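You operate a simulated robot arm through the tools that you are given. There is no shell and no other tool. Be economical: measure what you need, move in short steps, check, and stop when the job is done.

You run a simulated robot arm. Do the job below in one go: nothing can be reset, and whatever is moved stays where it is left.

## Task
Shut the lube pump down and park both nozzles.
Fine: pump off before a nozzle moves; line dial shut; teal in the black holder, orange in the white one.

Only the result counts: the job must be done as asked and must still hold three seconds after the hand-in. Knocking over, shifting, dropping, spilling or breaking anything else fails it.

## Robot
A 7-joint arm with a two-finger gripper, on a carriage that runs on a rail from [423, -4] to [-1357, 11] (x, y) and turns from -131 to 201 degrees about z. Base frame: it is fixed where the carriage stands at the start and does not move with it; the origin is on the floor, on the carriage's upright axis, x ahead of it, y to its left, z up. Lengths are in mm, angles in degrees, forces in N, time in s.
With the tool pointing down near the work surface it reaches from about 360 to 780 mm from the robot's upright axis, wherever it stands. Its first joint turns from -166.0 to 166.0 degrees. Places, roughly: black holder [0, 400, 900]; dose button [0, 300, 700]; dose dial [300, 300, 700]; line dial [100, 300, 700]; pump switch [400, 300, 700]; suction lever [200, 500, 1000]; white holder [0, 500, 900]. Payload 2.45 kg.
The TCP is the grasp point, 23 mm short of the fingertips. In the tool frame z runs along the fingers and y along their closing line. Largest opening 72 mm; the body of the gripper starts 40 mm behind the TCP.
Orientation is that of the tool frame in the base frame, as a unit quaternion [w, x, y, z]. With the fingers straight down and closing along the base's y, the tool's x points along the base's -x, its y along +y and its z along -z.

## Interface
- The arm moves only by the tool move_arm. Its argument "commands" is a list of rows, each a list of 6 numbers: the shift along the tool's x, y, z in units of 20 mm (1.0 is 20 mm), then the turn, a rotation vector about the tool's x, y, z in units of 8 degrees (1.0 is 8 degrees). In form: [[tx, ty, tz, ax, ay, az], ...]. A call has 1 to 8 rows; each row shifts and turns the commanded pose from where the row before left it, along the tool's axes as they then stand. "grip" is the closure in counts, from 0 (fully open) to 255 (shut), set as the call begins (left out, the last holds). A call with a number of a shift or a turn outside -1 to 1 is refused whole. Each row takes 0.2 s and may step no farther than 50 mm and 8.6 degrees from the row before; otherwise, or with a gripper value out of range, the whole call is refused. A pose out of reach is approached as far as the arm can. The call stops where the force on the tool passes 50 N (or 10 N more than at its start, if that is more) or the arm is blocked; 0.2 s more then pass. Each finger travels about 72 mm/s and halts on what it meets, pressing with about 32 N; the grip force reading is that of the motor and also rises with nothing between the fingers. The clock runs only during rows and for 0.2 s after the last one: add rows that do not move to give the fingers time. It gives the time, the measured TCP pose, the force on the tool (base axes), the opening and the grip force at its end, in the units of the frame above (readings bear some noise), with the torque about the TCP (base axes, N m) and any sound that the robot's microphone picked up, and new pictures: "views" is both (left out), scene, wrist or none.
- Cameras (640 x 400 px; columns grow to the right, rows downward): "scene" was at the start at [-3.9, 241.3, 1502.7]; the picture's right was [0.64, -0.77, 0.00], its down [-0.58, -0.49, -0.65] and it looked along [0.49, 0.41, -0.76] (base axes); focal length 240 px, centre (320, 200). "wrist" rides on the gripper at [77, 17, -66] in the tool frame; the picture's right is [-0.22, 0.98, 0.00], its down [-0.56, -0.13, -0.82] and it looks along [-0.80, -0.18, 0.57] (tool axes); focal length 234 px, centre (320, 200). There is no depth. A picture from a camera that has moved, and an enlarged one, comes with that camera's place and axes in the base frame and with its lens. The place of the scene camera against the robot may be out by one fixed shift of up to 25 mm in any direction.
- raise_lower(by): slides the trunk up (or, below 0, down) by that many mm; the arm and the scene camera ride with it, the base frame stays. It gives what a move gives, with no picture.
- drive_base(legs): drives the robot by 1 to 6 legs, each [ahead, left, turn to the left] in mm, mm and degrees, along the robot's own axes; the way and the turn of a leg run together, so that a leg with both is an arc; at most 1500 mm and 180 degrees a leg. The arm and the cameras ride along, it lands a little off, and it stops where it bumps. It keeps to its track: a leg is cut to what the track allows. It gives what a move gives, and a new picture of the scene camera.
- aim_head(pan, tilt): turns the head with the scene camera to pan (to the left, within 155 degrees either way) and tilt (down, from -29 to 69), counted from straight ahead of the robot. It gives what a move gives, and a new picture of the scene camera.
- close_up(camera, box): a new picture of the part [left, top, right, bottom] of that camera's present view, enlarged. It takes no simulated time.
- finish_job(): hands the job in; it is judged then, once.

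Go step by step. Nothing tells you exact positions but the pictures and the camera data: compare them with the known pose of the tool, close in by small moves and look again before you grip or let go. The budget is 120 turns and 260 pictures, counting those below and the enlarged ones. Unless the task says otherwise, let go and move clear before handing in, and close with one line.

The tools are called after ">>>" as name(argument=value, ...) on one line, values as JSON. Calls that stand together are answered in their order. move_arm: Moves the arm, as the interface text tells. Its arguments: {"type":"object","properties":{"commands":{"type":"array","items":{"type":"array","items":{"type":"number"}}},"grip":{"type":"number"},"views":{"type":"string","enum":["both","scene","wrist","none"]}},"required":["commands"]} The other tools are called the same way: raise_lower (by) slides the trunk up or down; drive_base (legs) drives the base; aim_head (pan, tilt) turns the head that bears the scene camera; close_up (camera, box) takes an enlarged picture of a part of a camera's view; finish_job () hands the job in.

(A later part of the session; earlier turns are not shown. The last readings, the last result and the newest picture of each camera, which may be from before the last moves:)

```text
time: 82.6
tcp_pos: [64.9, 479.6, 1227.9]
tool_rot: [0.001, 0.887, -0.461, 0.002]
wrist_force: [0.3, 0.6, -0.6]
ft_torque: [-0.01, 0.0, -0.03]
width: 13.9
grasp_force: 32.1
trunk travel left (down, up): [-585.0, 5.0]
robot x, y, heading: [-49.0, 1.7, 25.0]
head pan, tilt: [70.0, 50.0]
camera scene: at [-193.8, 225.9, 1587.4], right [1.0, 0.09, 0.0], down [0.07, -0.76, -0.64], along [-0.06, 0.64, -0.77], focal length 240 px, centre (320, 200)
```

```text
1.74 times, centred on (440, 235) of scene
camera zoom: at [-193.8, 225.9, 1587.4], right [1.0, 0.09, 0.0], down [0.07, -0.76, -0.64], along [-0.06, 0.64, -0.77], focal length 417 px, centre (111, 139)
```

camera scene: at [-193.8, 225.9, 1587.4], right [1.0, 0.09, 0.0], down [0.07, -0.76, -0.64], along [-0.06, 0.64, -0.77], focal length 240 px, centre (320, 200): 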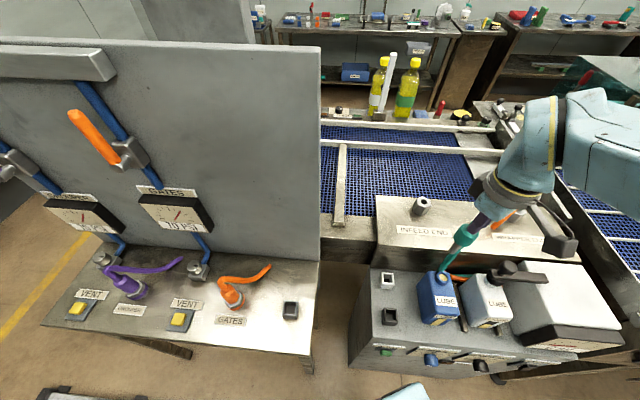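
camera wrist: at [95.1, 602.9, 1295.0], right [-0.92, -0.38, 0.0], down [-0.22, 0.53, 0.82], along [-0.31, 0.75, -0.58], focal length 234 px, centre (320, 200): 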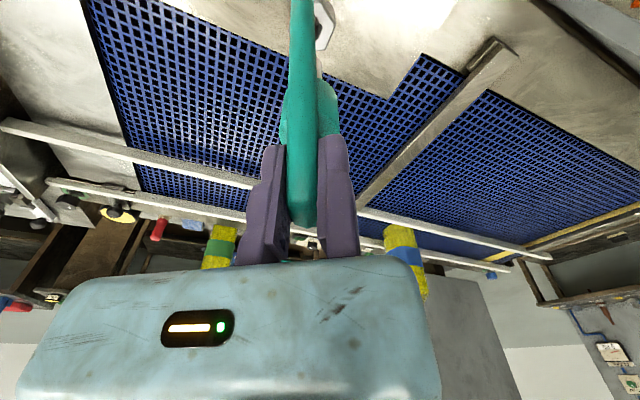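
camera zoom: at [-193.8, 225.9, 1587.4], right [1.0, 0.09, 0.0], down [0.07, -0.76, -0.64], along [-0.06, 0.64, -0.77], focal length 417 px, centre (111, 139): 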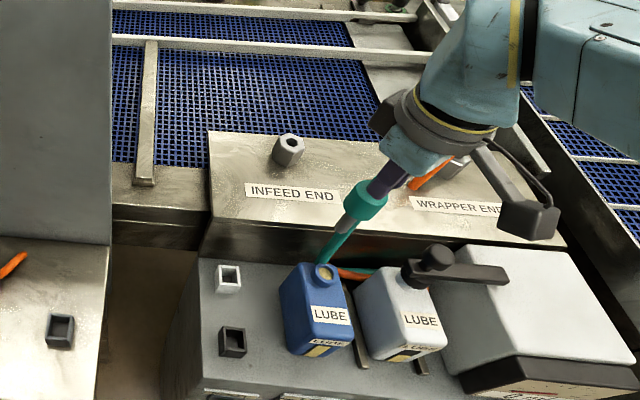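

The tail moves with the nozzle after all (rigid). Next I slide left and retract so the wrist camera can see the holders.

>>> drive_base(legs=[[-90, 42, 0]])

>>> move_arm(commands=[[1, 0.7, 0, 0, 0, 0], [1, 0.7, 0, 0, 0, 0], [1, 0.7, 0, 0, 0, 0], [1, 0.7, 0, 0, 0, 0], [0.7, 0.5, 0, 0, 0, 0], [0, 0, 0, 0, 0, 0]], views="both")

```text
time: 83.8
tcp_pos: [-36.8, 480.4, 1228.4]
tool_rot: [0.0, 0.887, -0.461, 0.002]
wrist_force: [-0.2, 0.7, -0.5]
ft_torque: [0.01, -0.02, -0.02]
width: 14.0
grasp_force: 32.1
trunk travel left (down, up): [-585.0, 5.0]
robot x, y, heading: [-153.5, -0.9, 25.3]
head pan, tilt: [70.0, 50.0]
camera scene: at [-294.7, 226.8, 1587.3], right [1.0, 0.09, 0.0], down [0.07, -0.76, -0.64], along [-0.06, 0.64, -0.77], focal length 240 px, centre (320, 200)
```

scene: 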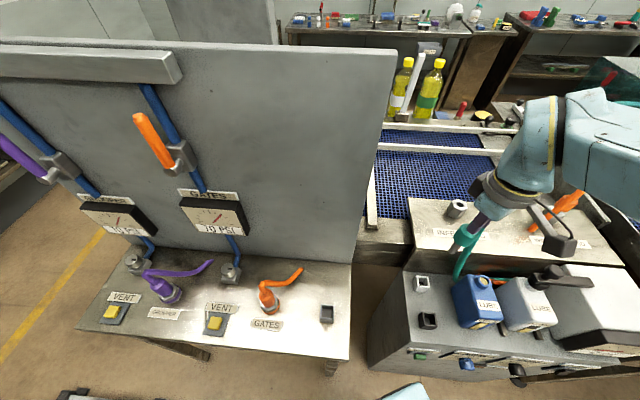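

```text
time: 85.2
tcp_pos: [-35.2, 366.4, 1228.5]
tool_rot: [0.001, 0.887, -0.461, 0.001]
wrist_force: [0.1, -0.1, -1.0]
ft_torque: [-0.01, -0.03, 0.0]
width: 14.1
grasp_force: 31.8
trunk travel left (down, up): [-585.0, 5.0]
robot x, y, heading: [-153.0, 2.6, 25.3]
head pan, tilt: [70.0, 50.0]
camera scene: at [-294.3, 226.6, 1587.4], right [1.0, 0.09, 0.0], down [0.07, -0.76, -0.64], along [-0.06, 0.64, -0.77], focal length 240 px, centre (320, 200)
camera wrist: at [-4.5, 293.7, 1295.6], right [-0.92, -0.38, 0.0], down [-0.22, 0.53, 0.82], along [-0.31, 0.75, -0.58], focal length 234 px, centre (320, 200)
```

scene: 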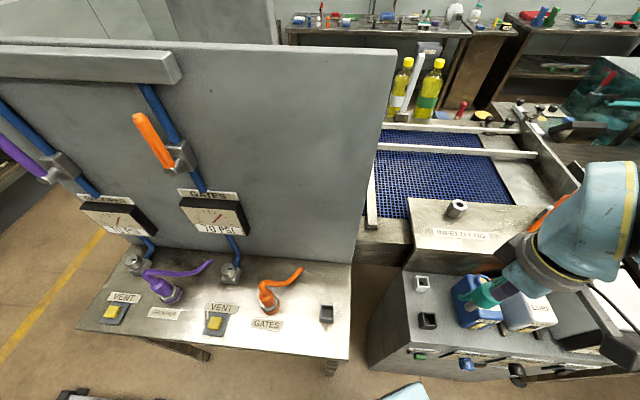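
wrist: 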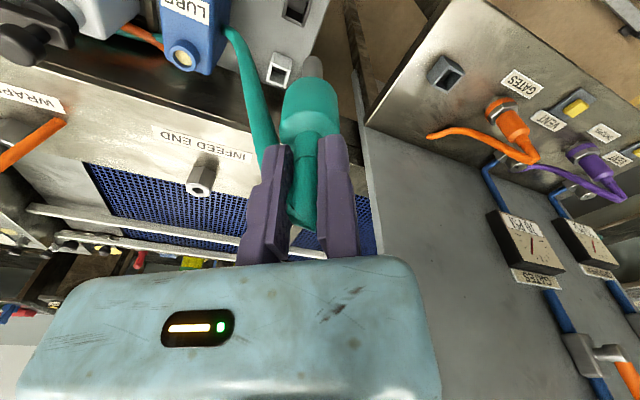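

>>> close_up(camera="wrist", box=[140, 0, 380, 150])

>>> close_up(camera="scene", box=[400, 180, 600, 360])

```text
2.67 times, centred on (260, 75) of wrist
camera zoom: at [-4.5, 293.7, 1295.6], right [-0.92, -0.38, 0.0], down [-0.22, 0.53, 0.82], along [-0.31, 0.75, -0.58], focal length 624 px, centre (480, 533)
```

zoom: 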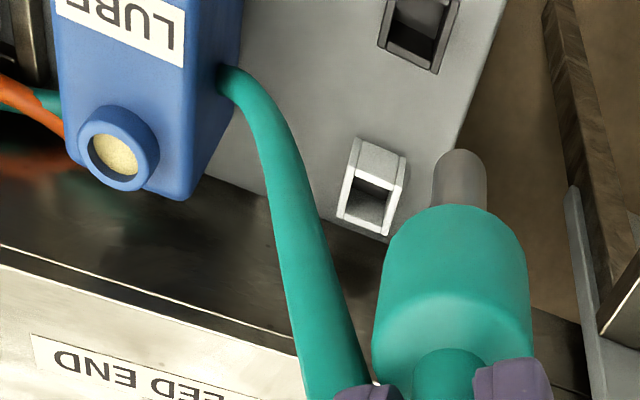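

```text
2.22 times, centred on (500, 270) of scene
camera zoom: at [-294.3, 226.6, 1587.4], right [1.0, 0.09, 0.0], down [0.07, -0.76, -0.64], along [-0.06, 0.64, -0.77], focal length 532 px, centre (-80, 44)
```

zoom: 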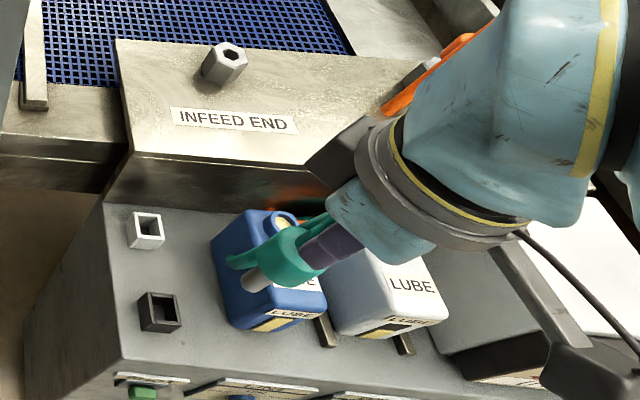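

The hose is only drawn between nozzle and cart. I'll pitch the tool 16° to bring both holders into the wrist view.

>>> move_arm(commands=[[0, 0, 0, 0, 1, 0], [0, 0, 0, 0, 1, 0], [0, 0, 0, 0, 0.5, 0], [0, 0, 0, 0, 0, 0]], views="wrist")

>>> close_up(camera="wrist", box=[200, 0, 360, 120])

```text
time: 86.2
tcp_pos: [-35.6, 366.7, 1229.2]
tool_rot: [0.081, 0.874, -0.454, 0.156]
wrist_force: [0.3, 0.6, -0.8]
ft_torque: [0.02, 0.05, 0.02]
width: 13.9
grasp_force: 31.8
trunk travel left (down, up): [-585.0, 5.0]
robot x, y, heading: [-151.5, 2.2, 25.2]
head pan, tilt: [70.0, 50.0]
camera wrist: at [-20.1, 316.2, 1318.2], right [-0.92, -0.39, -0.08], down [-0.36, 0.73, 0.57], along [-0.17, 0.55, -0.81], focal length 234 px, centre (320, 200)
```

wrist: 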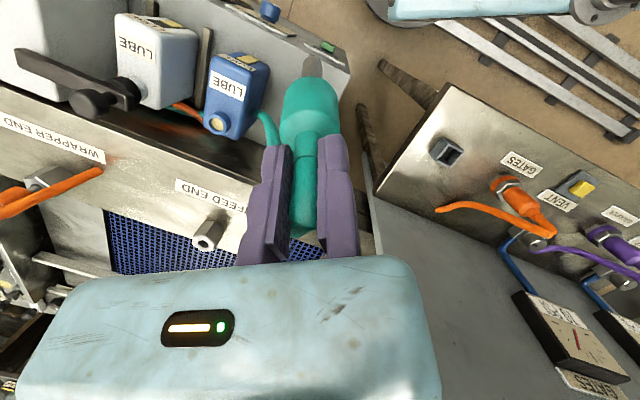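

```text
3.33 times, centred on (280, 60) of wrist
camera zoom: at [-20.1, 316.2, 1318.2], right [-0.92, -0.39, -0.08], down [-0.36, 0.73, 0.57], along [-0.17, 0.55, -0.81], focal length 781 px, centre (453, 667)
```

zoom: 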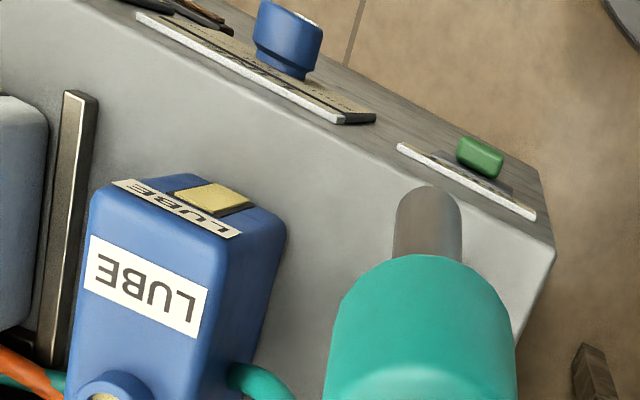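

The nozzle itself hides the holders from here. I'll slide 110 mm right so they appear beside it.

>>> drive_base(legs=[[100, -46, 0]])

>>> move_arm(commands=[[0, 0, 0, 0, -0.5, 0], [0, 0, 0, 0, 0, 0]], views="wrist")

>>> close_up(camera="wrist", box=[280, 0, 440, 120])

```text
time: 87.4
tcp_pos: [75.0, 366.0, 1229.7]
tool_rot: [0.081, 0.874, -0.454, 0.156]
wrist_force: [0.2, -0.1, -0.4]
ft_torque: [0.03, 0.0, 0.0]
width: 14.2
grasp_force: 32.2
trunk travel left (down, up): [-585.0, 5.0]
robot x, y, heading: [-42.2, 2.6, 25.0]
head pan, tilt: [70.0, 50.0]
camera scene: at [-183.7, 225.9, 1587.4], right [1.0, 0.09, 0.0], down [0.07, -0.76, -0.64], along [-0.06, 0.64, -0.77], focal length 240 px, centre (320, 200)
```

scene: 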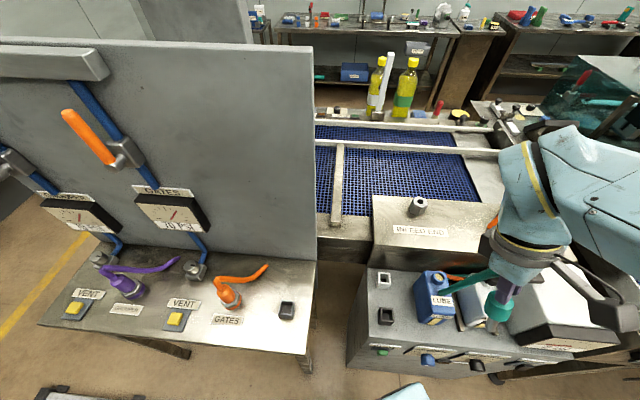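

```text
time: 88.0
tcp_pos: [74.3, 365.1, 1228.5]
tool_rot: [0.065, 0.878, -0.457, 0.125]
wrist_force: [-0.9, -0.1, -0.4]
ft_torque: [-0.02, 0.01, 0.0]
width: 14.0
grasp_force: 31.6
trunk travel left (down, up): [-585.0, 5.0]
robot x, y, heading: [-41.1, 1.9, 24.8]
head pan, tilt: [70.0, 50.0]
camera wrist: at [93.7, 310.0, 1314.6], right [-0.92, -0.39, -0.06], down [-0.34, 0.7, 0.63], along [-0.2, 0.6, -0.77], focal length 234 px, centre (320, 200)
```

wrist: 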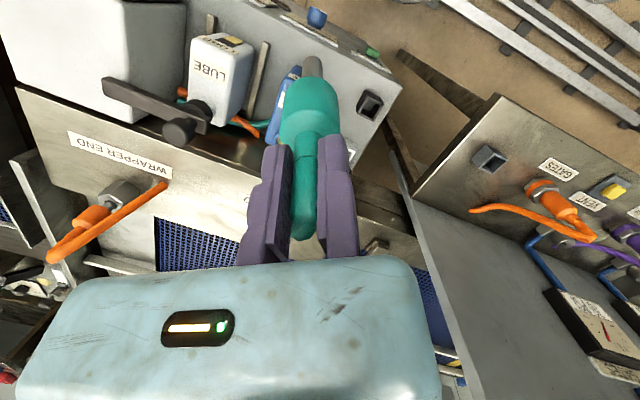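

```text
3.33 times, centred on (360, 60) of wrist
camera zoom: at [93.7, 310.0, 1314.6], right [-0.92, -0.39, -0.06], down [-0.34, 0.7, 0.63], along [-0.2, 0.6, -0.77], focal length 781 px, centre (187, 667)
```

zoom: 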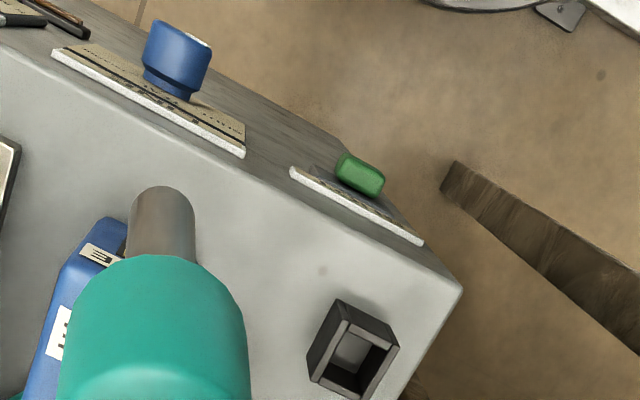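

The black holder's centre is (−17, 412) with its rim at z≈880, the white one's is (−18, 513), and the nozzle axis sits at tool (0, −6). I'll level the tool, slide back left and line up above the black holder.

>>> move_arm(commands=[[0, 0, 0, 0, -1, 0], [0, 0, 0, 0, -1, 0], [0, 0, 0, 0, 0, 0]], views="none")

>>> drive_base(legs=[[-87, 40.6, 0]])

>>> move_arm(commands=[[-0.82, -0.575, 0, 0, 0, 0], [-0.82, -0.575, 0, 0, 0, 0], [0, 0, 0, 0, 0, 0]], views="none")

```text
time: 88.8
tcp_pos: [75.8, 365.4, 1229.6]
tool_rot: [0.0, 0.887, -0.461, 0.001]
wrist_force: [-1.0, -0.4, -1.6]
ft_torque: [-0.01, 0.01, -0.02]
width: 13.9
grasp_force: 31.5
trunk travel left (down, up): [-585.0, 5.0]
robot x, y, heading: [-41.0, 2.3, 25.0]
head pan, tilt: [70.0, 50.0]
```

```text
time: 89.9
tcp_pos: [-22.0, 366.9, 1229.7]
tool_rot: [0.001, 0.888, -0.46, 0.002]
wrist_force: [-0.3, 1.0, -0.2]
ft_torque: [-0.03, -0.02, 0.02]
width: 13.8
grasp_force: 32.4
trunk travel left (down, up): [-585.0, 5.0]
robot x, y, heading: [-136.0, -0.6, 25.2]
head pan, tilt: [70.0, 50.0]
camera scene: at [-280.3, 226.6, 1587.3], right [1.0, 0.09, 0.0], down [0.07, -0.76, -0.64], along [-0.06, 0.64, -0.77], focal length 240 px, centre (320, 200)
```

scene: 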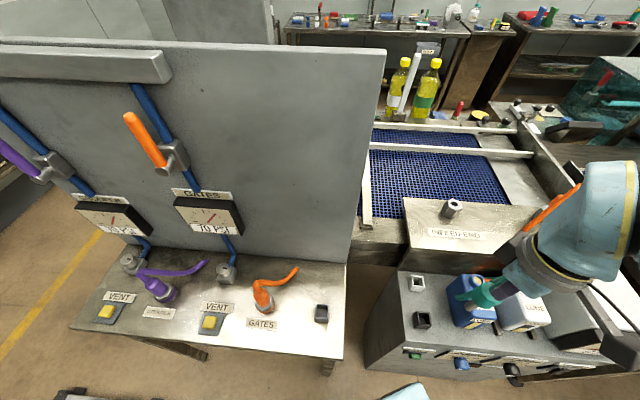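

```text
time: 90.7
tcp_pos: [-20.9, 406.9, 1228.6]
tool_rot: [0.001, 0.887, -0.462, 0.001]
wrist_force: [-0.2, -0.1, 0.2]
ft_torque: [-0.03, -0.04, -0.02]
width: 13.9
grasp_force: 31.9
trunk travel left (down, up): [-585.0, 5.0]
robot x, y, heading: [-137.2, -0.4, 24.9]
head pan, tilt: [70.0, 50.0]
```

>>> raise_lower(by=-110)

>>> aim_head(pan=45, tilt=48)

```text
time: 92.1
tcp_pos: [-20.7, 406.1, 1117.9]
tool_rot: [0.001, 0.887, -0.461, 0.002]
wrist_force: [-0.4, 0.8, -0.7]
ft_torque: [0.0, 0.02, 0.01]
width: 13.7
grasp_force: 32.1
trunk travel left (down, up): [-475.0, 115.0]
robot x, y, heading: [-138.2, 1.9, 24.9]
head pan, tilt: [70.0, 50.0]
```

```text
time: 93.0
tcp_pos: [-20.3, 407.1, 1117.6]
tool_rot: [0.001, 0.887, -0.462, 0.002]
wrist_force: [-0.4, -0.2, 0.0]
ft_torque: [-0.03, 0.02, 0.0]
width: 14.1
grasp_force: 31.9
trunk travel left (down, up): [-475.0, 115.0]
robot x, y, heading: [-135.7, 0.4, 25.1]
head pan, tilt: [45.0, 48.0]
camera scene: at [-246.2, 224.1, 1480.1], right [0.94, -0.34, 0.0], down [-0.25, -0.7, -0.67], along [0.23, 0.63, -0.74], focal length 240 px, centre (320, 200)
```

scene: 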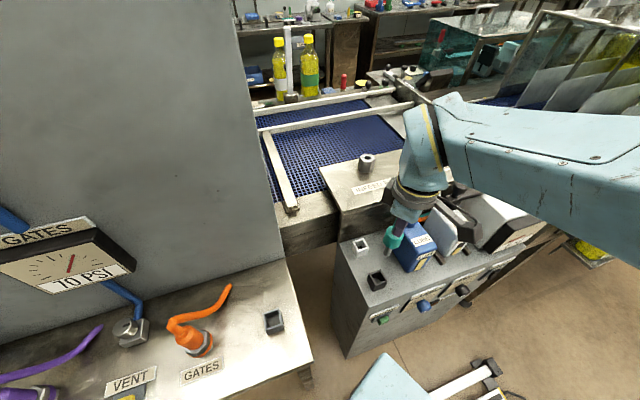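

The forearm extends over the suction lever and would come close to it if I lowered here. I'll raise again and re-station the robot farther left, so the arm reaches in from the front-left instead.

>>> raise_lower(by=112)

>>> drive_base(legs=[[0, 0, -45], [-249, -90, 0]])

```text
time: 94.5
tcp_pos: [-21.7, 406.9, 1230.1]
tool_rot: [0.001, 0.887, -0.461, 0.002]
wrist_force: [-0.7, 0.3, -0.7]
ft_torque: [0.01, -0.01, 0.0]
width: 13.5
grasp_force: 32.4
trunk travel left (down, up): [-587.0, 3.0]
robot x, y, heading: [-136.8, -2.7, 25.3]
head pan, tilt: [45.0, 48.0]
```

```text
time: 98.4
tcp_pos: [-33.8, 209.0, 1230.0]
tool_rot: [-0.001, -0.645, 0.764, -0.002]
wrist_force: [-1.1, -0.2, -0.7]
ft_torque: [-0.03, -0.01, 0.01]
width: 13.9
grasp_force: 32.2
trunk travel left (down, up): [-587.0, 3.0]
robot x, y, heading: [-401.1, 2.7, -19.8]
head pan, tilt: [45.0, 48.0]
camera scene: at [-328.9, 238.1, 1592.1], right [0.43, -0.9, 0.0], down [-0.67, -0.32, -0.67], along [0.61, 0.29, -0.74], focal length 240 px, centre (320, 200)
```

scene: 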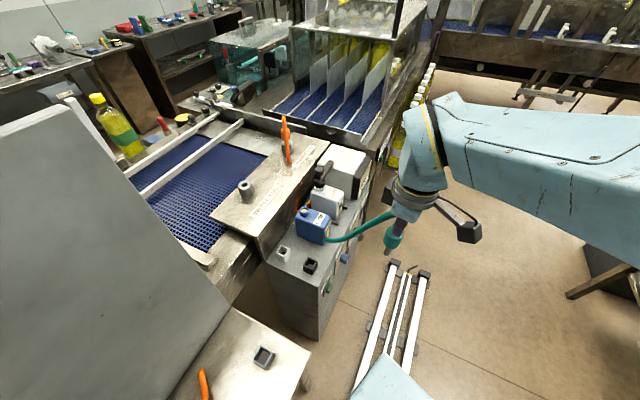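

Now I extend the arm toward the black holder from the front.

>>> move_arm(commands=[[-1, 0.116, 0, 0, 0, 0], [-1, 0.116, 0, 0, 0, 0], [-1, 0.116, 0, 0, 0, 0], [-1, 0.116, 0, 0, 0, 0], [-1, 0.116, 0, 0, 0, 0], [-1, 0.116, 0, 0, 0, 0], [-1, 0.116, 0, 0, 0, 0], [-1, 0.116, 0, 0, 0, 0]], views="wrist")

>>> close_up(camera="wrist", box=[240, 0, 400, 120])

```text
time: 100.2
tcp_pos: [-25.5, 368.3, 1230.5]
tool_rot: [-0.003, -0.643, 0.766, -0.001]
wrist_force: [-0.9, -0.1, -0.5]
ft_torque: [0.0, 0.01, 0.02]
width: 13.9
grasp_force: 31.9
trunk travel left (down, up): [-587.0, 3.0]
robot x, y, heading: [-401.6, 2.4, -20.0]
head pan, tilt: [45.0, 48.0]
camera wrist: at [-54.2, 296.8, 1296.8], right [-0.93, 0.38, 0.0], down [0.22, 0.53, 0.82], along [0.31, 0.76, -0.58], focal length 234 px, centre (320, 200)
```

wrist: 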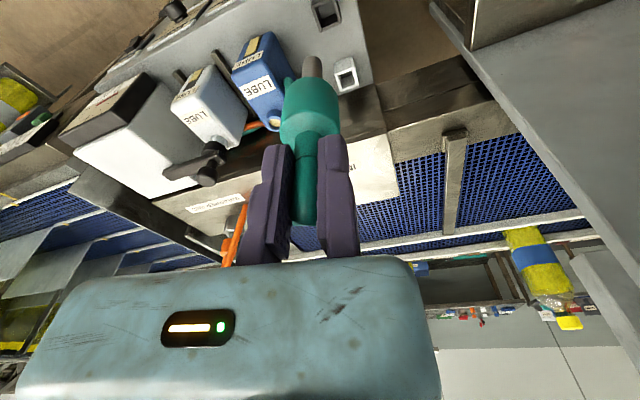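

```text
3.33 times, centred on (320, 60) of wrist
camera zoom: at [-54.2, 296.8, 1296.8], right [-0.93, 0.38, 0.0], down [0.22, 0.53, 0.82], along [0.31, 0.76, -0.58], focal length 781 px, centre (320, 667)
```

zoom: 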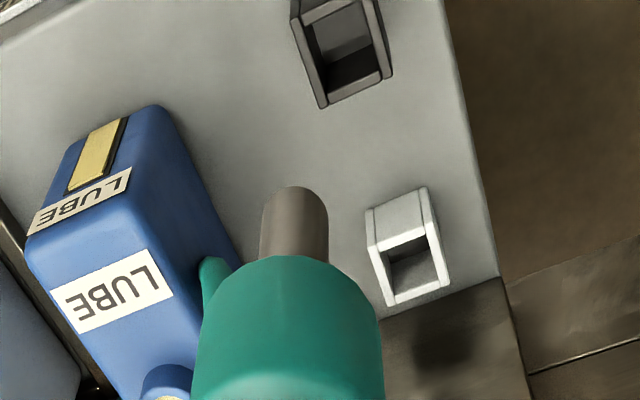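

Clear view: the black holder's centre refines to (−18, 415) with its rim at ~878, the white one's to (−17, 516). Moving above black and lowering to just above the rim.

>>> move_arm(commands=[[-0.8, 0.11, 0, 0, 0, 0], [-0.8, 0.11, 0, 0, 0, 0], [-0.78, 0.11, 0, 0, 0, 0], [0, 0, 0, 0, 0, 0]], views="none")

>>> raise_lower(by=-205)

>>> move_arm(commands=[[0, 0, 0, 0, 0, 0]], views="both")

>>> close_up(camera="wrist", box=[240, 0, 400, 120])

>>> close_up(camera="scene", box=[240, 180, 480, 330])

```text
time: 101.2
tcp_pos: [-24.7, 417.3, 1230.4]
tool_rot: [-0.001, -0.645, 0.764, -0.002]
wrist_force: [-0.6, -0.3, -0.6]
ft_torque: [-0.01, -0.01, 0.04]
width: 13.6
grasp_force: 32.2
trunk travel left (down, up): [-587.0, 3.0]
robot x, y, heading: [-406.0, 6.1, -19.8]
head pan, tilt: [45.0, 48.0]
```

```text
time: 103.4
tcp_pos: [-24.5, 417.0, 1024.5]
tool_rot: [-0.002, -0.645, 0.765, -0.001]
wrist_force: [-0.1, -0.7, -1.3]
ft_torque: [0.0, 0.02, 0.0]
width: 13.6
grasp_force: 32.2
trunk travel left (down, up): [-382.0, 208.0]
robot x, y, heading: [-404.1, -0.4, -19.7]
head pan, tilt: [45.0, 48.0]
```

```text
time: 103.8
tcp_pos: [-23.6, 417.4, 1024.9]
tool_rot: [-0.002, -0.645, 0.764, -0.001]
wrist_force: [-0.4, -0.3, -1.1]
ft_torque: [-0.01, -0.02, -0.02]
width: 13.7
grasp_force: 31.9
trunk travel left (down, up): [-382.0, 208.0]
robot x, y, heading: [-401.2, 4.2, -19.8]
head pan, tilt: [45.0, 48.0]
camera scene: at [-328.6, 238.1, 1387.1], right [0.43, -0.9, 0.0], down [-0.67, -0.32, -0.67], along [0.61, 0.29, -0.74], focal length 240 px, centre (320, 200)
camera wrist: at [-53.0, 344.9, 1091.8], right [-0.93, 0.38, 0.0], down [0.22, 0.53, 0.82], along [0.31, 0.76, -0.58], focal length 234 px, centre (320, 200)
```

scene: 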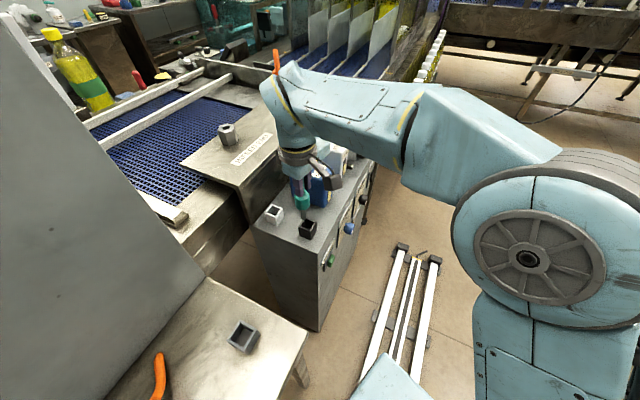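
wrist: 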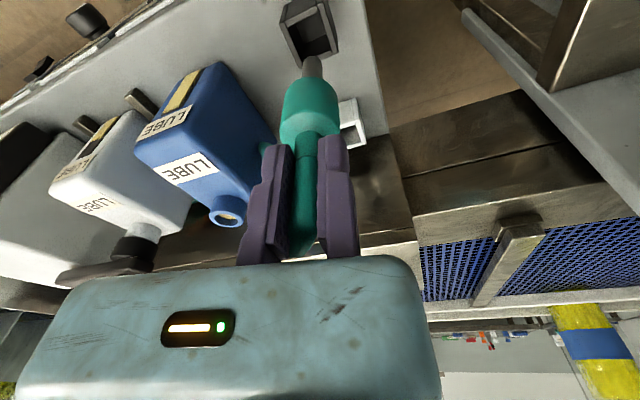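

```text
3.33 times, centred on (320, 60) of wrist
camera zoom: at [-53.0, 344.9, 1091.8], right [-0.93, 0.38, 0.0], down [0.22, 0.53, 0.82], along [0.31, 0.76, -0.58], focal length 781 px, centre (320, 667)
```

zoom: 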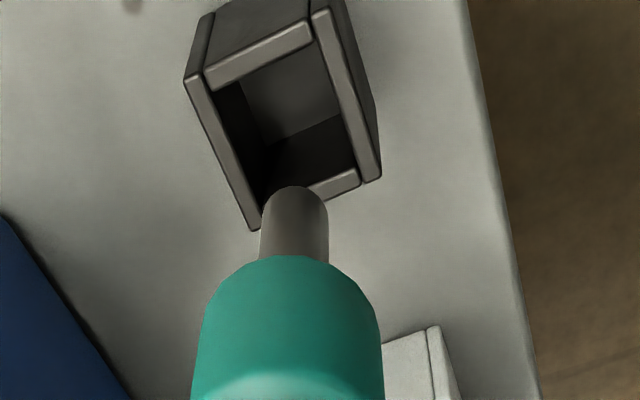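

```text
2.67 times, centred on (360, 255) of scene
camera zoom: at [-328.6, 238.1, 1387.1], right [0.43, -0.9, 0.0], down [-0.67, -0.32, -0.67], along [0.61, 0.29, -0.74], focal length 639 px, centre (213, 53)
```

zoom: 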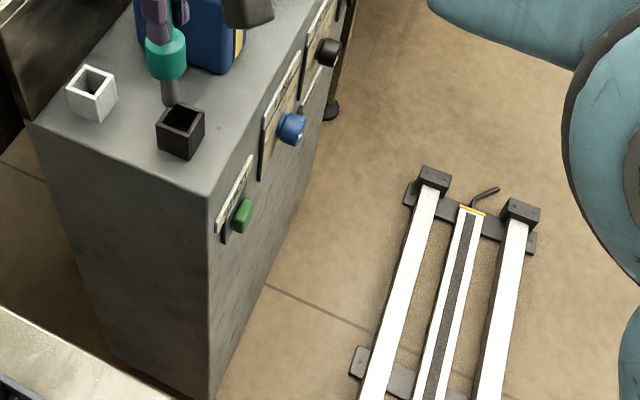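

The stem tip is at about (−17, 418), within 3 mm of the holder's centre (−16, 416). Small correction, then lower into the mouth.

>>> move_arm(commands=[[0.09, -0.09, 0.5, 0, 0, 0], [0, 0, 0.6, 0, 0, 0], [0, 0, 0.6, 0, 0, 0], [0, 0, 0, 0, 0, 0]], views="wrist")

>>> close_up(camera="wrist", box=[240, 0, 400, 120])

>>> close_up(camera="scene", box=[250, 170, 370, 260])

```text
time: 104.7
tcp_pos: [-22.2, 415.3, 998.5]
tool_rot: [0.01, -0.645, 0.764, 0.0]
wrist_force: [0.5, 1.5, 20.0]
ft_torque: [0.28, -0.25, -0.01]
width: 13.8
grasp_force: 32.1
trunk travel left (down, up): [-382.0, 208.0]
robot x, y, heading: [-406.1, -1.1, -19.7]
head pan, tilt: [45.0, 48.0]
stopped in row 4: the force on the tool passed its limit at 56 N (the readings are from after the stop); the commanded pose is now the measured one
camera wrist: at [-52.5, 342.5, 1064.2], right [-0.93, 0.38, -0.01], down [0.21, 0.52, 0.83], along [0.32, 0.77, -0.56], focal length 234 px, centre (320, 200)
```

wrist: 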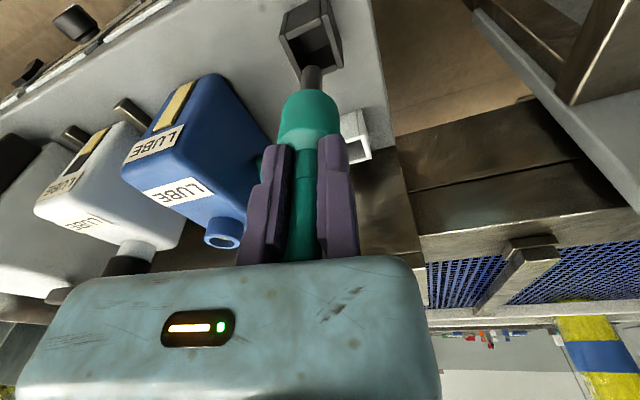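

```text
3.33 times, centred on (320, 60) of wrist
camera zoom: at [-52.5, 342.5, 1064.2], right [-0.93, 0.38, -0.01], down [0.21, 0.52, 0.83], along [0.32, 0.77, -0.56], focal length 781 px, centre (320, 667)
```

zoom: 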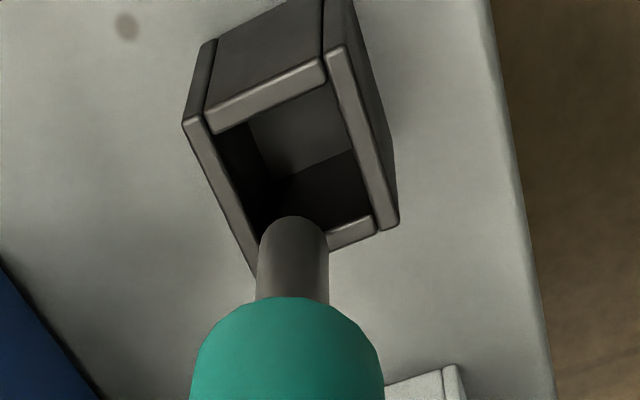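

```text
4.44 times, centred on (310, 215) of scene
camera zoom: at [-329.6, 236.9, 1387.1], right [0.43, -0.9, 0.0], down [-0.67, -0.32, -0.67], along [0.61, 0.29, -0.74], focal length 1065 px, centre (364, 133)
```

zoom: 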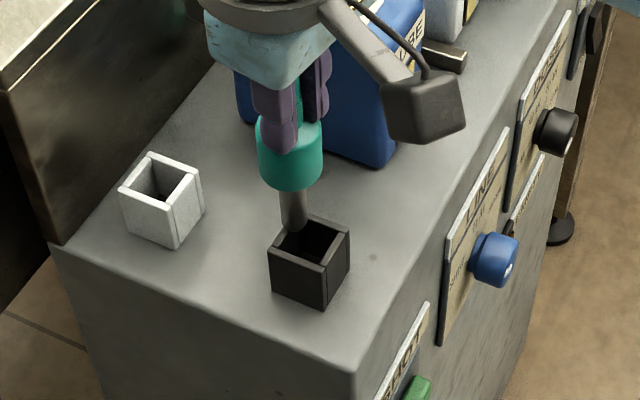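

The stem touched the rear rim: it needs about 6 mm in −x and 12 mm in −y (both views agree). I'll raise, correct position and the slight tilt, and look again.

>>> move_arm(commands=[[0, 0, -0.8, 0, 0, 0], [0.555, 0.135, 0, -0.09, 0.11, 0], [0, 0, 0, 0, 0, 0]], views="wrist")

>>> close_up(camera="wrist", box=[240, 0, 400, 120])

>>> close_up(camera="scene", box=[250, 170, 370, 260])

```text
time: 105.5
tcp_pos: [-26.0, 406.5, 1010.5]
tool_rot: [-0.004, -0.645, 0.764, -0.001]
wrist_force: [0.9, -0.1, -0.5]
ft_torque: [0.02, -0.01, -0.01]
width: 13.7
grasp_force: 32.3
trunk travel left (down, up): [-382.0, 208.0]
robot x, y, heading: [-402.1, 6.5, -19.8]
head pan, tilt: [45.0, 48.0]
camera wrist: at [-55.2, 333.0, 1078.8], right [-0.93, 0.38, 0.0], down [0.22, 0.54, 0.81], along [0.31, 0.75, -0.58], focal length 234 px, centre (320, 200)
```

wrist: 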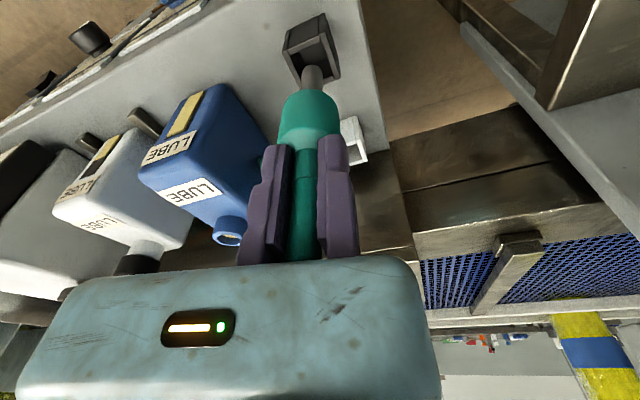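

```text
3.33 times, centred on (320, 60) of wrist
camera zoom: at [-55.2, 333.0, 1078.8], right [-0.93, 0.38, 0.0], down [0.22, 0.54, 0.81], along [0.31, 0.75, -0.58], focal length 781 px, centre (320, 667)
```

zoom: 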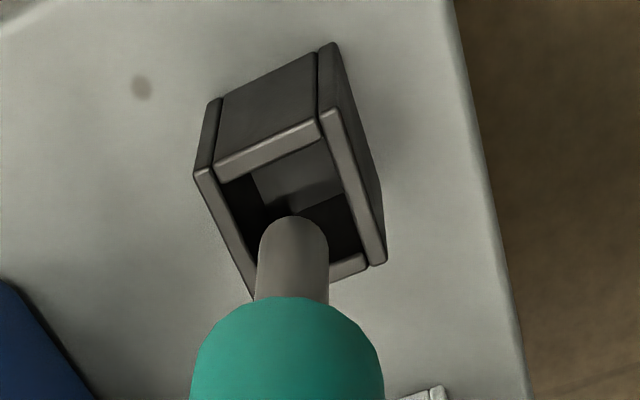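

```text
4.44 times, centred on (310, 215) of scene
camera zoom: at [-328.6, 238.0, 1387.1], right [0.43, -0.9, 0.0], down [-0.67, -0.32, -0.67], along [0.61, 0.29, -0.74], focal length 1065 px, centre (364, 133)
```

zoom: 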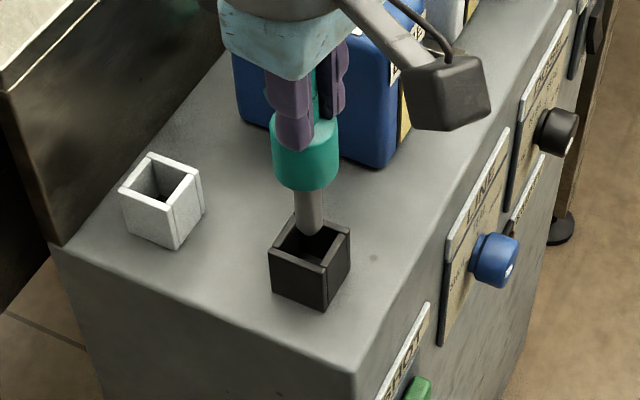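

Now aligned. Lowering gently into the holder.

>>> move_arm(commands=[[0.03, 0.03, 0.5, 0, 0, 0], [0, 0, 0.5, 0, 0, 0], [0, 0, 0.5, 0, 0, 0], [0, 0, 0, 0, 0, 0]], views="wrist")

>>> close_up(camera="scene", box=[250, 170, 370, 260])

```text
time: 106.5
tcp_pos: [-26.3, 405.3, 981.4]
tool_rot: [-0.005, -0.644, 0.765, -0.001]
wrist_force: [0.7, 0.3, -0.5]
ft_torque: [0.0, 0.04, -0.01]
width: 13.8
grasp_force: 31.7
trunk travel left (down, up): [-382.0, 208.0]
robot x, y, heading: [-408.6, 1.2, -19.8]
head pan, tilt: [45.0, 48.0]
camera wrist: at [-56.1, 332.8, 1049.3], right [-0.93, 0.38, 0.0], down [0.22, 0.54, 0.81], along [0.31, 0.75, -0.58], focal length 234 px, centre (320, 200)
```

wrist: 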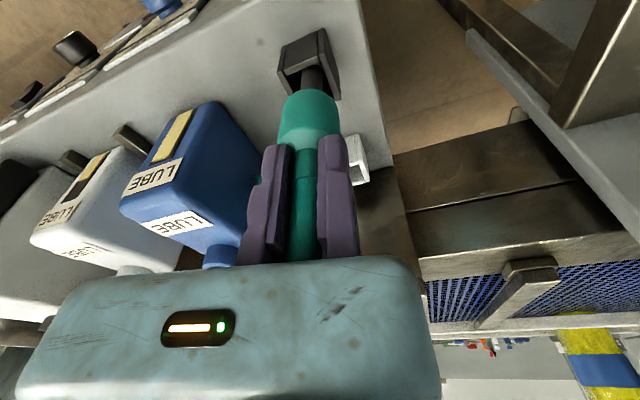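

```text
4.44 times, centred on (310, 215) of scene
camera zoom: at [-328.5, 238.1, 1387.1], right [0.43, -0.9, 0.0], down [-0.67, -0.32, -0.67], along [0.61, 0.29, -0.74], focal length 1065 px, centre (364, 133)
```

zoom: 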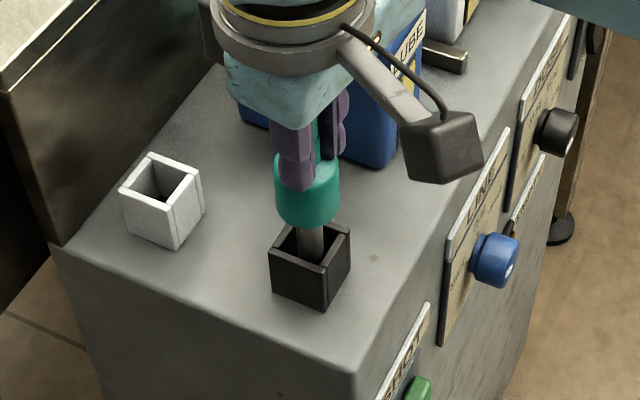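

The stem is inside. Continuing down until it seats.

>>> move_arm(commands=[[0, 0, 0.4, 0, 0, 0], [0, 0, 0.4, 0, 0, 0], [0, 0, 0.3, 0, 0, 0], [0, 0, 0.3, 0, 0, 0], [0, 0, 0.2, 0, 0, 0], [0, 0, 0.2, 0, 0, 0]], views="wrist")

>>> close_up(camera="scene", box=[250, 170, 370, 260])

```text
time: 107.5
tcp_pos: [-26.9, 405.9, 964.6]
tool_rot: [0.004, -0.645, 0.765, 0.002]
wrist_force: [0.6, -0.1, 21.9]
ft_torque: [0.07, -0.15, -0.02]
width: 13.8
grasp_force: 32.5
trunk travel left (down, up): [-382.0, 208.0]
robot x, y, heading: [-405.4, 4.0, -19.7]
head pan, tilt: [45.0, 48.0]
stopped in row 4: the force on the tool passed its limit at 57 N (the readings are from after the stop); the commanded pose is now the measured one
camera wrist: at [-57.4, 332.5, 1030.8], right [-0.92, 0.38, 0.0], down [0.21, 0.52, 0.83], along [0.32, 0.76, -0.56], focal length 234 px, centre (320, 200)
```

wrist: 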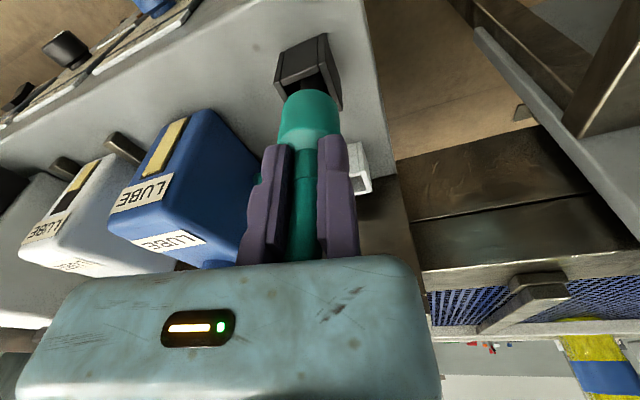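

```text
4.44 times, centred on (310, 215) of scene
camera zoom: at [-329.6, 236.8, 1387.4], right [0.43, -0.9, 0.0], down [-0.67, -0.32, -0.67], along [0.61, 0.29, -0.74], focal length 1065 px, centre (364, 133)
```

zoom: 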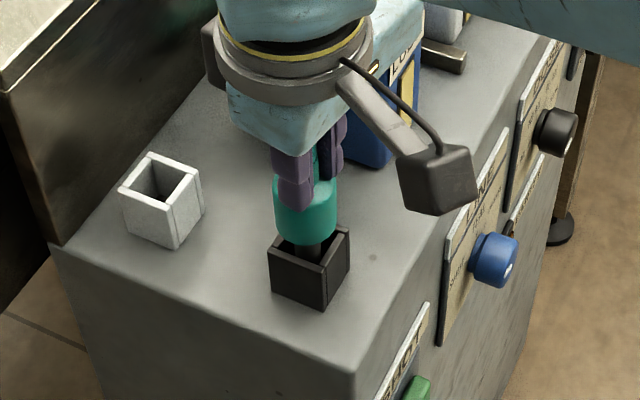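

The stem has bottomed in the holder. Opening partially (the moving finger faces the blue bottle) and checking.

>>> move_arm(commands=[[0, 0, -0.05, 0, 0, 0], [0, 0, 0, 0, 0, 0], [0, 0, 0, 0, 0, 0]], grip=135, views="wrist")

>>> close_up(camera="scene", box=[250, 170, 370, 260])

```text
time: 108.3
tcp_pos: [-28.8, 405.4, 963.3]
tool_rot: [0.004, -0.644, 0.765, 0.0]
wrist_force: [-3.5, 0.3, 31.6]
ft_torque: [0.17, 0.16, 0.05]
width: 33.7
grasp_force: 0.1
trunk travel left (down, up): [-382.0, 208.0]
robot x, y, heading: [-399.2, 2.7, -19.8]
head pan, tilt: [45.0, 48.0]
camera wrist: at [-58.0, 332.5, 1030.8], right [-0.93, 0.38, 0.0], down [0.21, 0.53, 0.82], along [0.31, 0.76, -0.57], focal length 234 px, centre (320, 200)
```

wrist: 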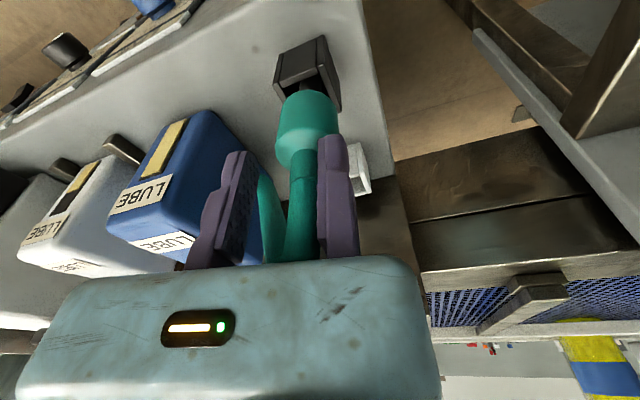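

```text
4.44 times, centred on (310, 215) of scene
camera zoom: at [-330.2, 236.7, 1387.6], right [0.43, -0.9, 0.0], down [-0.67, -0.32, -0.67], along [0.61, 0.29, -0.74], focal length 1065 px, centre (364, 133)
```

zoom: 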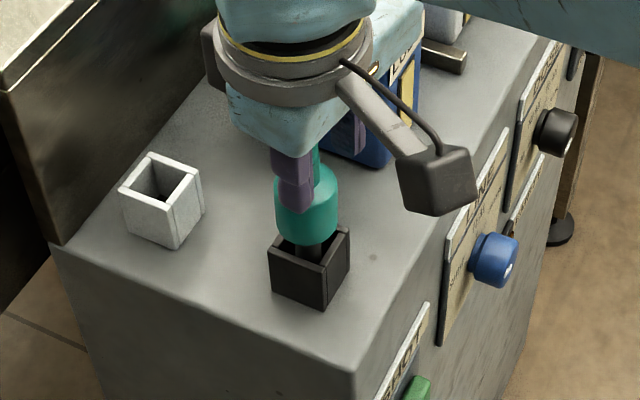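

The fingertip is resting on the collar. Raising slightly to free it, then checking seating.

>>> move_arm(commands=[[0, 0, -0.3, 0, 0, 0], [0, 0, -0.5, 0, 0, 0], [0, 0, 0, 0, 0, 0]], views="wrist")

>>> close_up(camera="scene", box=[250, 170, 370, 260])

```text
time: 109.1
tcp_pos: [-26.9, 406.2, 978.8]
tool_rot: [0.001, -0.644, 0.765, 0.0]
wrist_force: [-0.1, -0.5, -0.1]
ft_torque: [0.01, 0.01, -0.03]
width: 33.9
grasp_force: 0.1
trunk travel left (down, up): [-382.0, 208.0]
robot x, y, heading: [-403.0, 3.7, -19.7]
head pan, tilt: [45.0, 48.0]
camera wrist: at [-57.1, 332.9, 1044.9], right [-0.92, 0.38, 0.0], down [0.22, 0.53, 0.82], along [0.31, 0.76, -0.57], focal length 234 px, centre (320, 200)
```

wrist: 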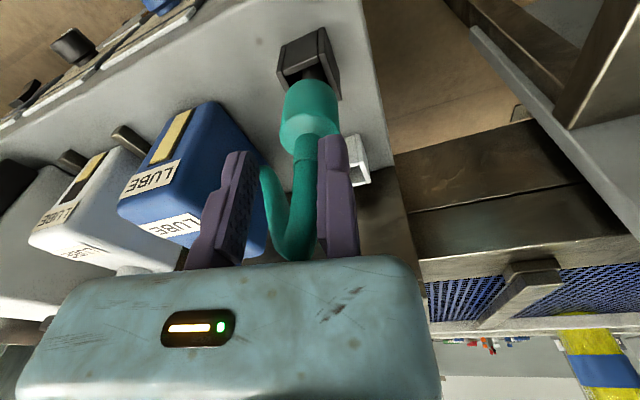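

```text
4.44 times, centred on (310, 215) of scene
camera zoom: at [-328.6, 238.0, 1387.0], right [0.43, -0.9, 0.0], down [-0.67, -0.32, -0.67], along [0.61, 0.29, -0.74], focal length 1065 px, centre (364, 133)
```

zoom: 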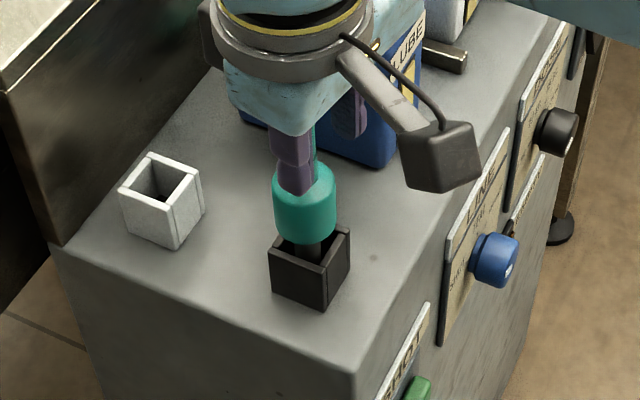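

Teal stands freely in the black holder. Withdrawing straight up.

>>> move_arm(commands=[[0, 0, -1, 0, 0, 0], [0, 0, -1, 0, 0, 0], [0, 0, -1, 0, 0, 0], [0, 0, -1, 0, 0, 0]], views="wrist")

>>> raise_lower(by=200)

>>> close_up(camera="scene", box=[200, 150, 440, 330])

```text
time: 110.1
tcp_pos: [-28.4, 405.2, 1059.5]
tool_rot: [0.002, -0.644, 0.765, 0.0]
wrist_force: [0.6, -0.1, -0.3]
ft_torque: [0.04, -0.01, -0.01]
width: 34.0
grasp_force: 0.0
trunk travel left (down, up): [-382.0, 208.0]
robot x, y, heading: [-402.3, 3.2, -19.6]
head pan, tilt: [45.0, 48.0]
camera wrist: at [-57.6, 332.1, 1125.4], right [-0.92, 0.38, 0.0], down [0.22, 0.53, 0.82], along [0.31, 0.76, -0.57], focal length 234 px, centre (320, 200)
```

wrist: 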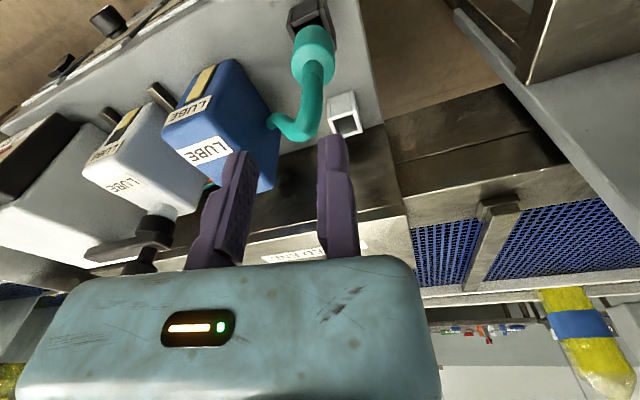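

```text
time: 112.2
tcp_pos: [-29.2, 405.2, 1259.0]
tool_rot: [0.001, -0.645, 0.765, 0.0]
wrist_force: [-0.4, 0.6, -0.2]
ft_torque: [0.03, 0.0, 0.01]
width: 34.0
grasp_force: 0.0
trunk travel left (down, up): [-582.0, 8.0]
robot x, y, heading: [-400.8, 4.2, -19.6]
head pan, tilt: [45.0, 48.0]
```

```text
2.22 times, centred on (320, 240) of scene
camera zoom: at [-328.5, 238.1, 1587.1], right [0.43, -0.9, 0.0], down [-0.67, -0.32, -0.67], along [0.61, 0.29, -0.74], focal length 532 px, centre (320, 111)
```

zoom: 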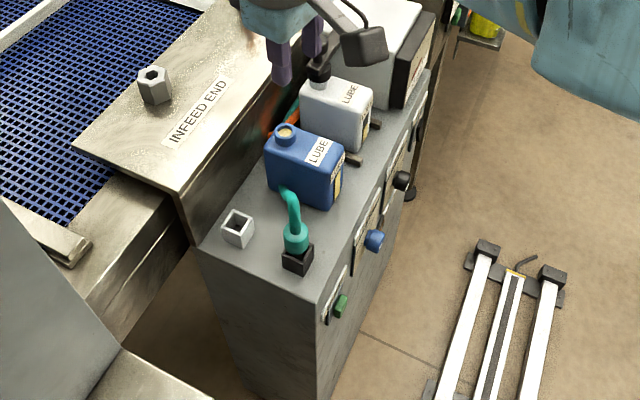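

Teal is parked. Now over to the orange nozzle: I'll re-station the robot and look with the wrist camera.

>>> drive_base(legs=[[0, 0, 30], [600, -106, 0]])

>>> move_arm(commands=[[0, 0, 0, 0, 0, 1], [0, 0, 0, 0, 0, 1], [0, 0, 0, 0, 0, 1], [0, 0, 0, 0, 0, 1], [0, 0, 0, 0, 0, 0]], grip=0, views="both")

```text
time: 113.8
tcp_pos: [-202.2, 514.4, 1258.5]
tool_rot: [-0.003, 0.775, -0.632, 0.002]
wrist_force: [-0.1, 0.1, 0.7]
ft_torque: [0.0, -0.01, 0.02]
width: 33.8
grasp_force: 0.0
trunk travel left (down, up): [-582.0, 8.0]
robot x, y, heading: [-401.4, -0.9, 3.5]
head pan, tilt: [45.0, 48.0]
stopped in leg 1: the robot was blocked; the commanded pose is now the measured one
camera scene: at [-423.1, 246.6, 1587.6], right [0.75, -0.66, 0.0], down [-0.49, -0.56, -0.67], along [0.44, 0.5, -0.74], focal length 240 px, centre (320, 200)
```

scene: 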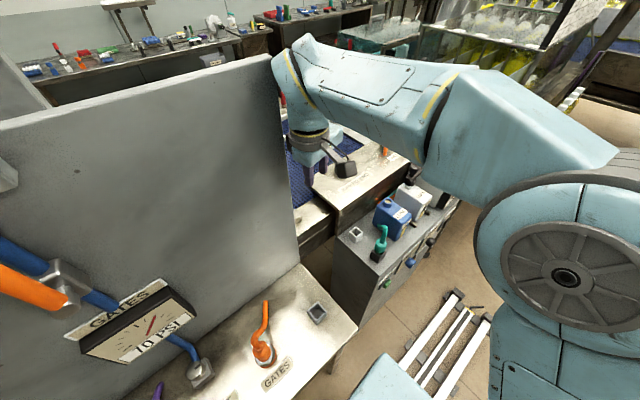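

```text
time: 115.0
tcp_pos: [-203.5, 512.7, 1257.7]
tool_rot: [0.003, -0.572, 0.82, -0.001]
wrist_force: [0.2, -0.2, -0.2]
ft_torque: [0.01, 0.01, 0.0]
width: 71.9
grasp_force: 0.0
trunk travel left (down, up): [-582.0, 8.0]
robot x, y, heading: [-399.3, 3.8, 3.4]
head pan, tilt: [45.0, 48.0]
camera scene: at [-423.3, 245.4, 1587.8], right [0.75, -0.66, 0.0], down [-0.49, -0.56, -0.67], along [0.44, 0.5, -0.74], focal length 240 px, centre (320, 200)
camera wrist: at [-245.9, 447.7, 1325.3], right [-0.84, 0.54, 0.0], down [0.31, 0.48, 0.82], along [0.45, 0.69, -0.57], focal length 234 px, centre (320, 200)
```

scene: 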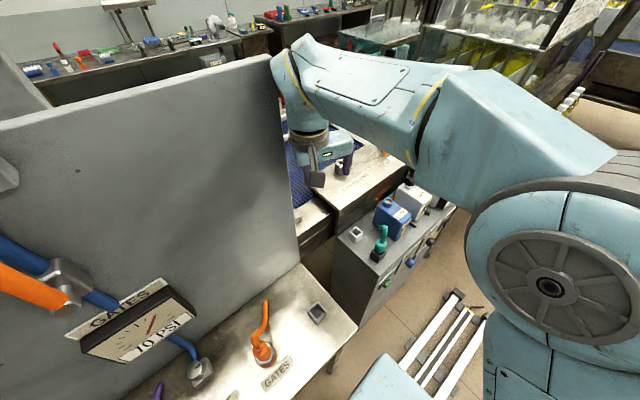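
wrist: 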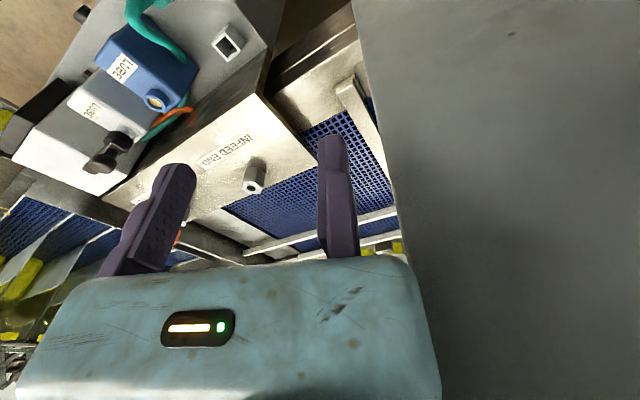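

The arm brushed the gates backboard during that turn and it stopped. I'll turn back right, drive right first, and only then turn.

>>> drive_base(legs=[[0, 0, -20]])

>>> close_up(camera="scene", box=[0, 0, 400, 400])

```text
time: 116.5
tcp_pos: [-40.4, 419.4, 1257.5]
tool_rot: [0.001, -0.422, 0.907, -0.001]
wrist_force: [0.0, 0.0, -0.4]
ft_torque: [0.02, 0.0, 0.0]
width: 72.3
grasp_force: 0.1
trunk travel left (down, up): [-582.0, 8.0]
robot x, y, heading: [-402.5, 2.3, -16.2]
head pan, tilt: [45.0, 48.0]
camera scene: at [-341.6, 242.2, 1587.1], right [0.48, -0.88, 0.0], down [-0.65, -0.36, -0.67], along [0.59, 0.32, -0.74], focal length 240 px, centre (320, 200)
```

scene: 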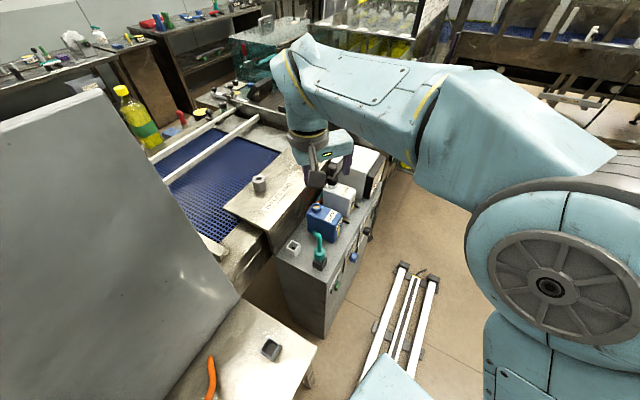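

```text
1.00 times, centred on (200, 200) of scene (not enlarged: the box is as wide or as high as the picture)
camera zoom: at [-341.6, 242.2, 1587.1], right [0.48, -0.88, 0.0], down [-0.65, -0.36, -0.67], along [0.59, 0.32, -0.74], focal length 240 px, centre (440, 200)
```

zoom: 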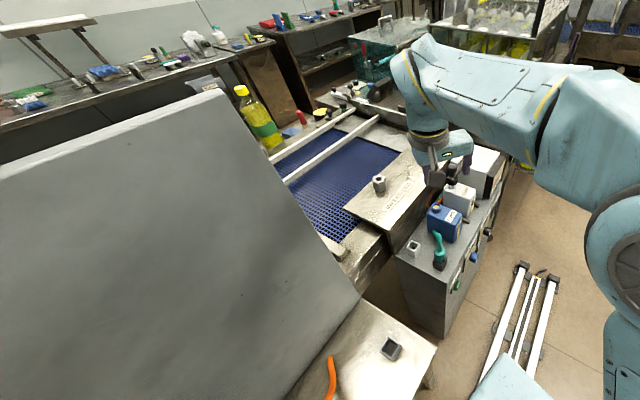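

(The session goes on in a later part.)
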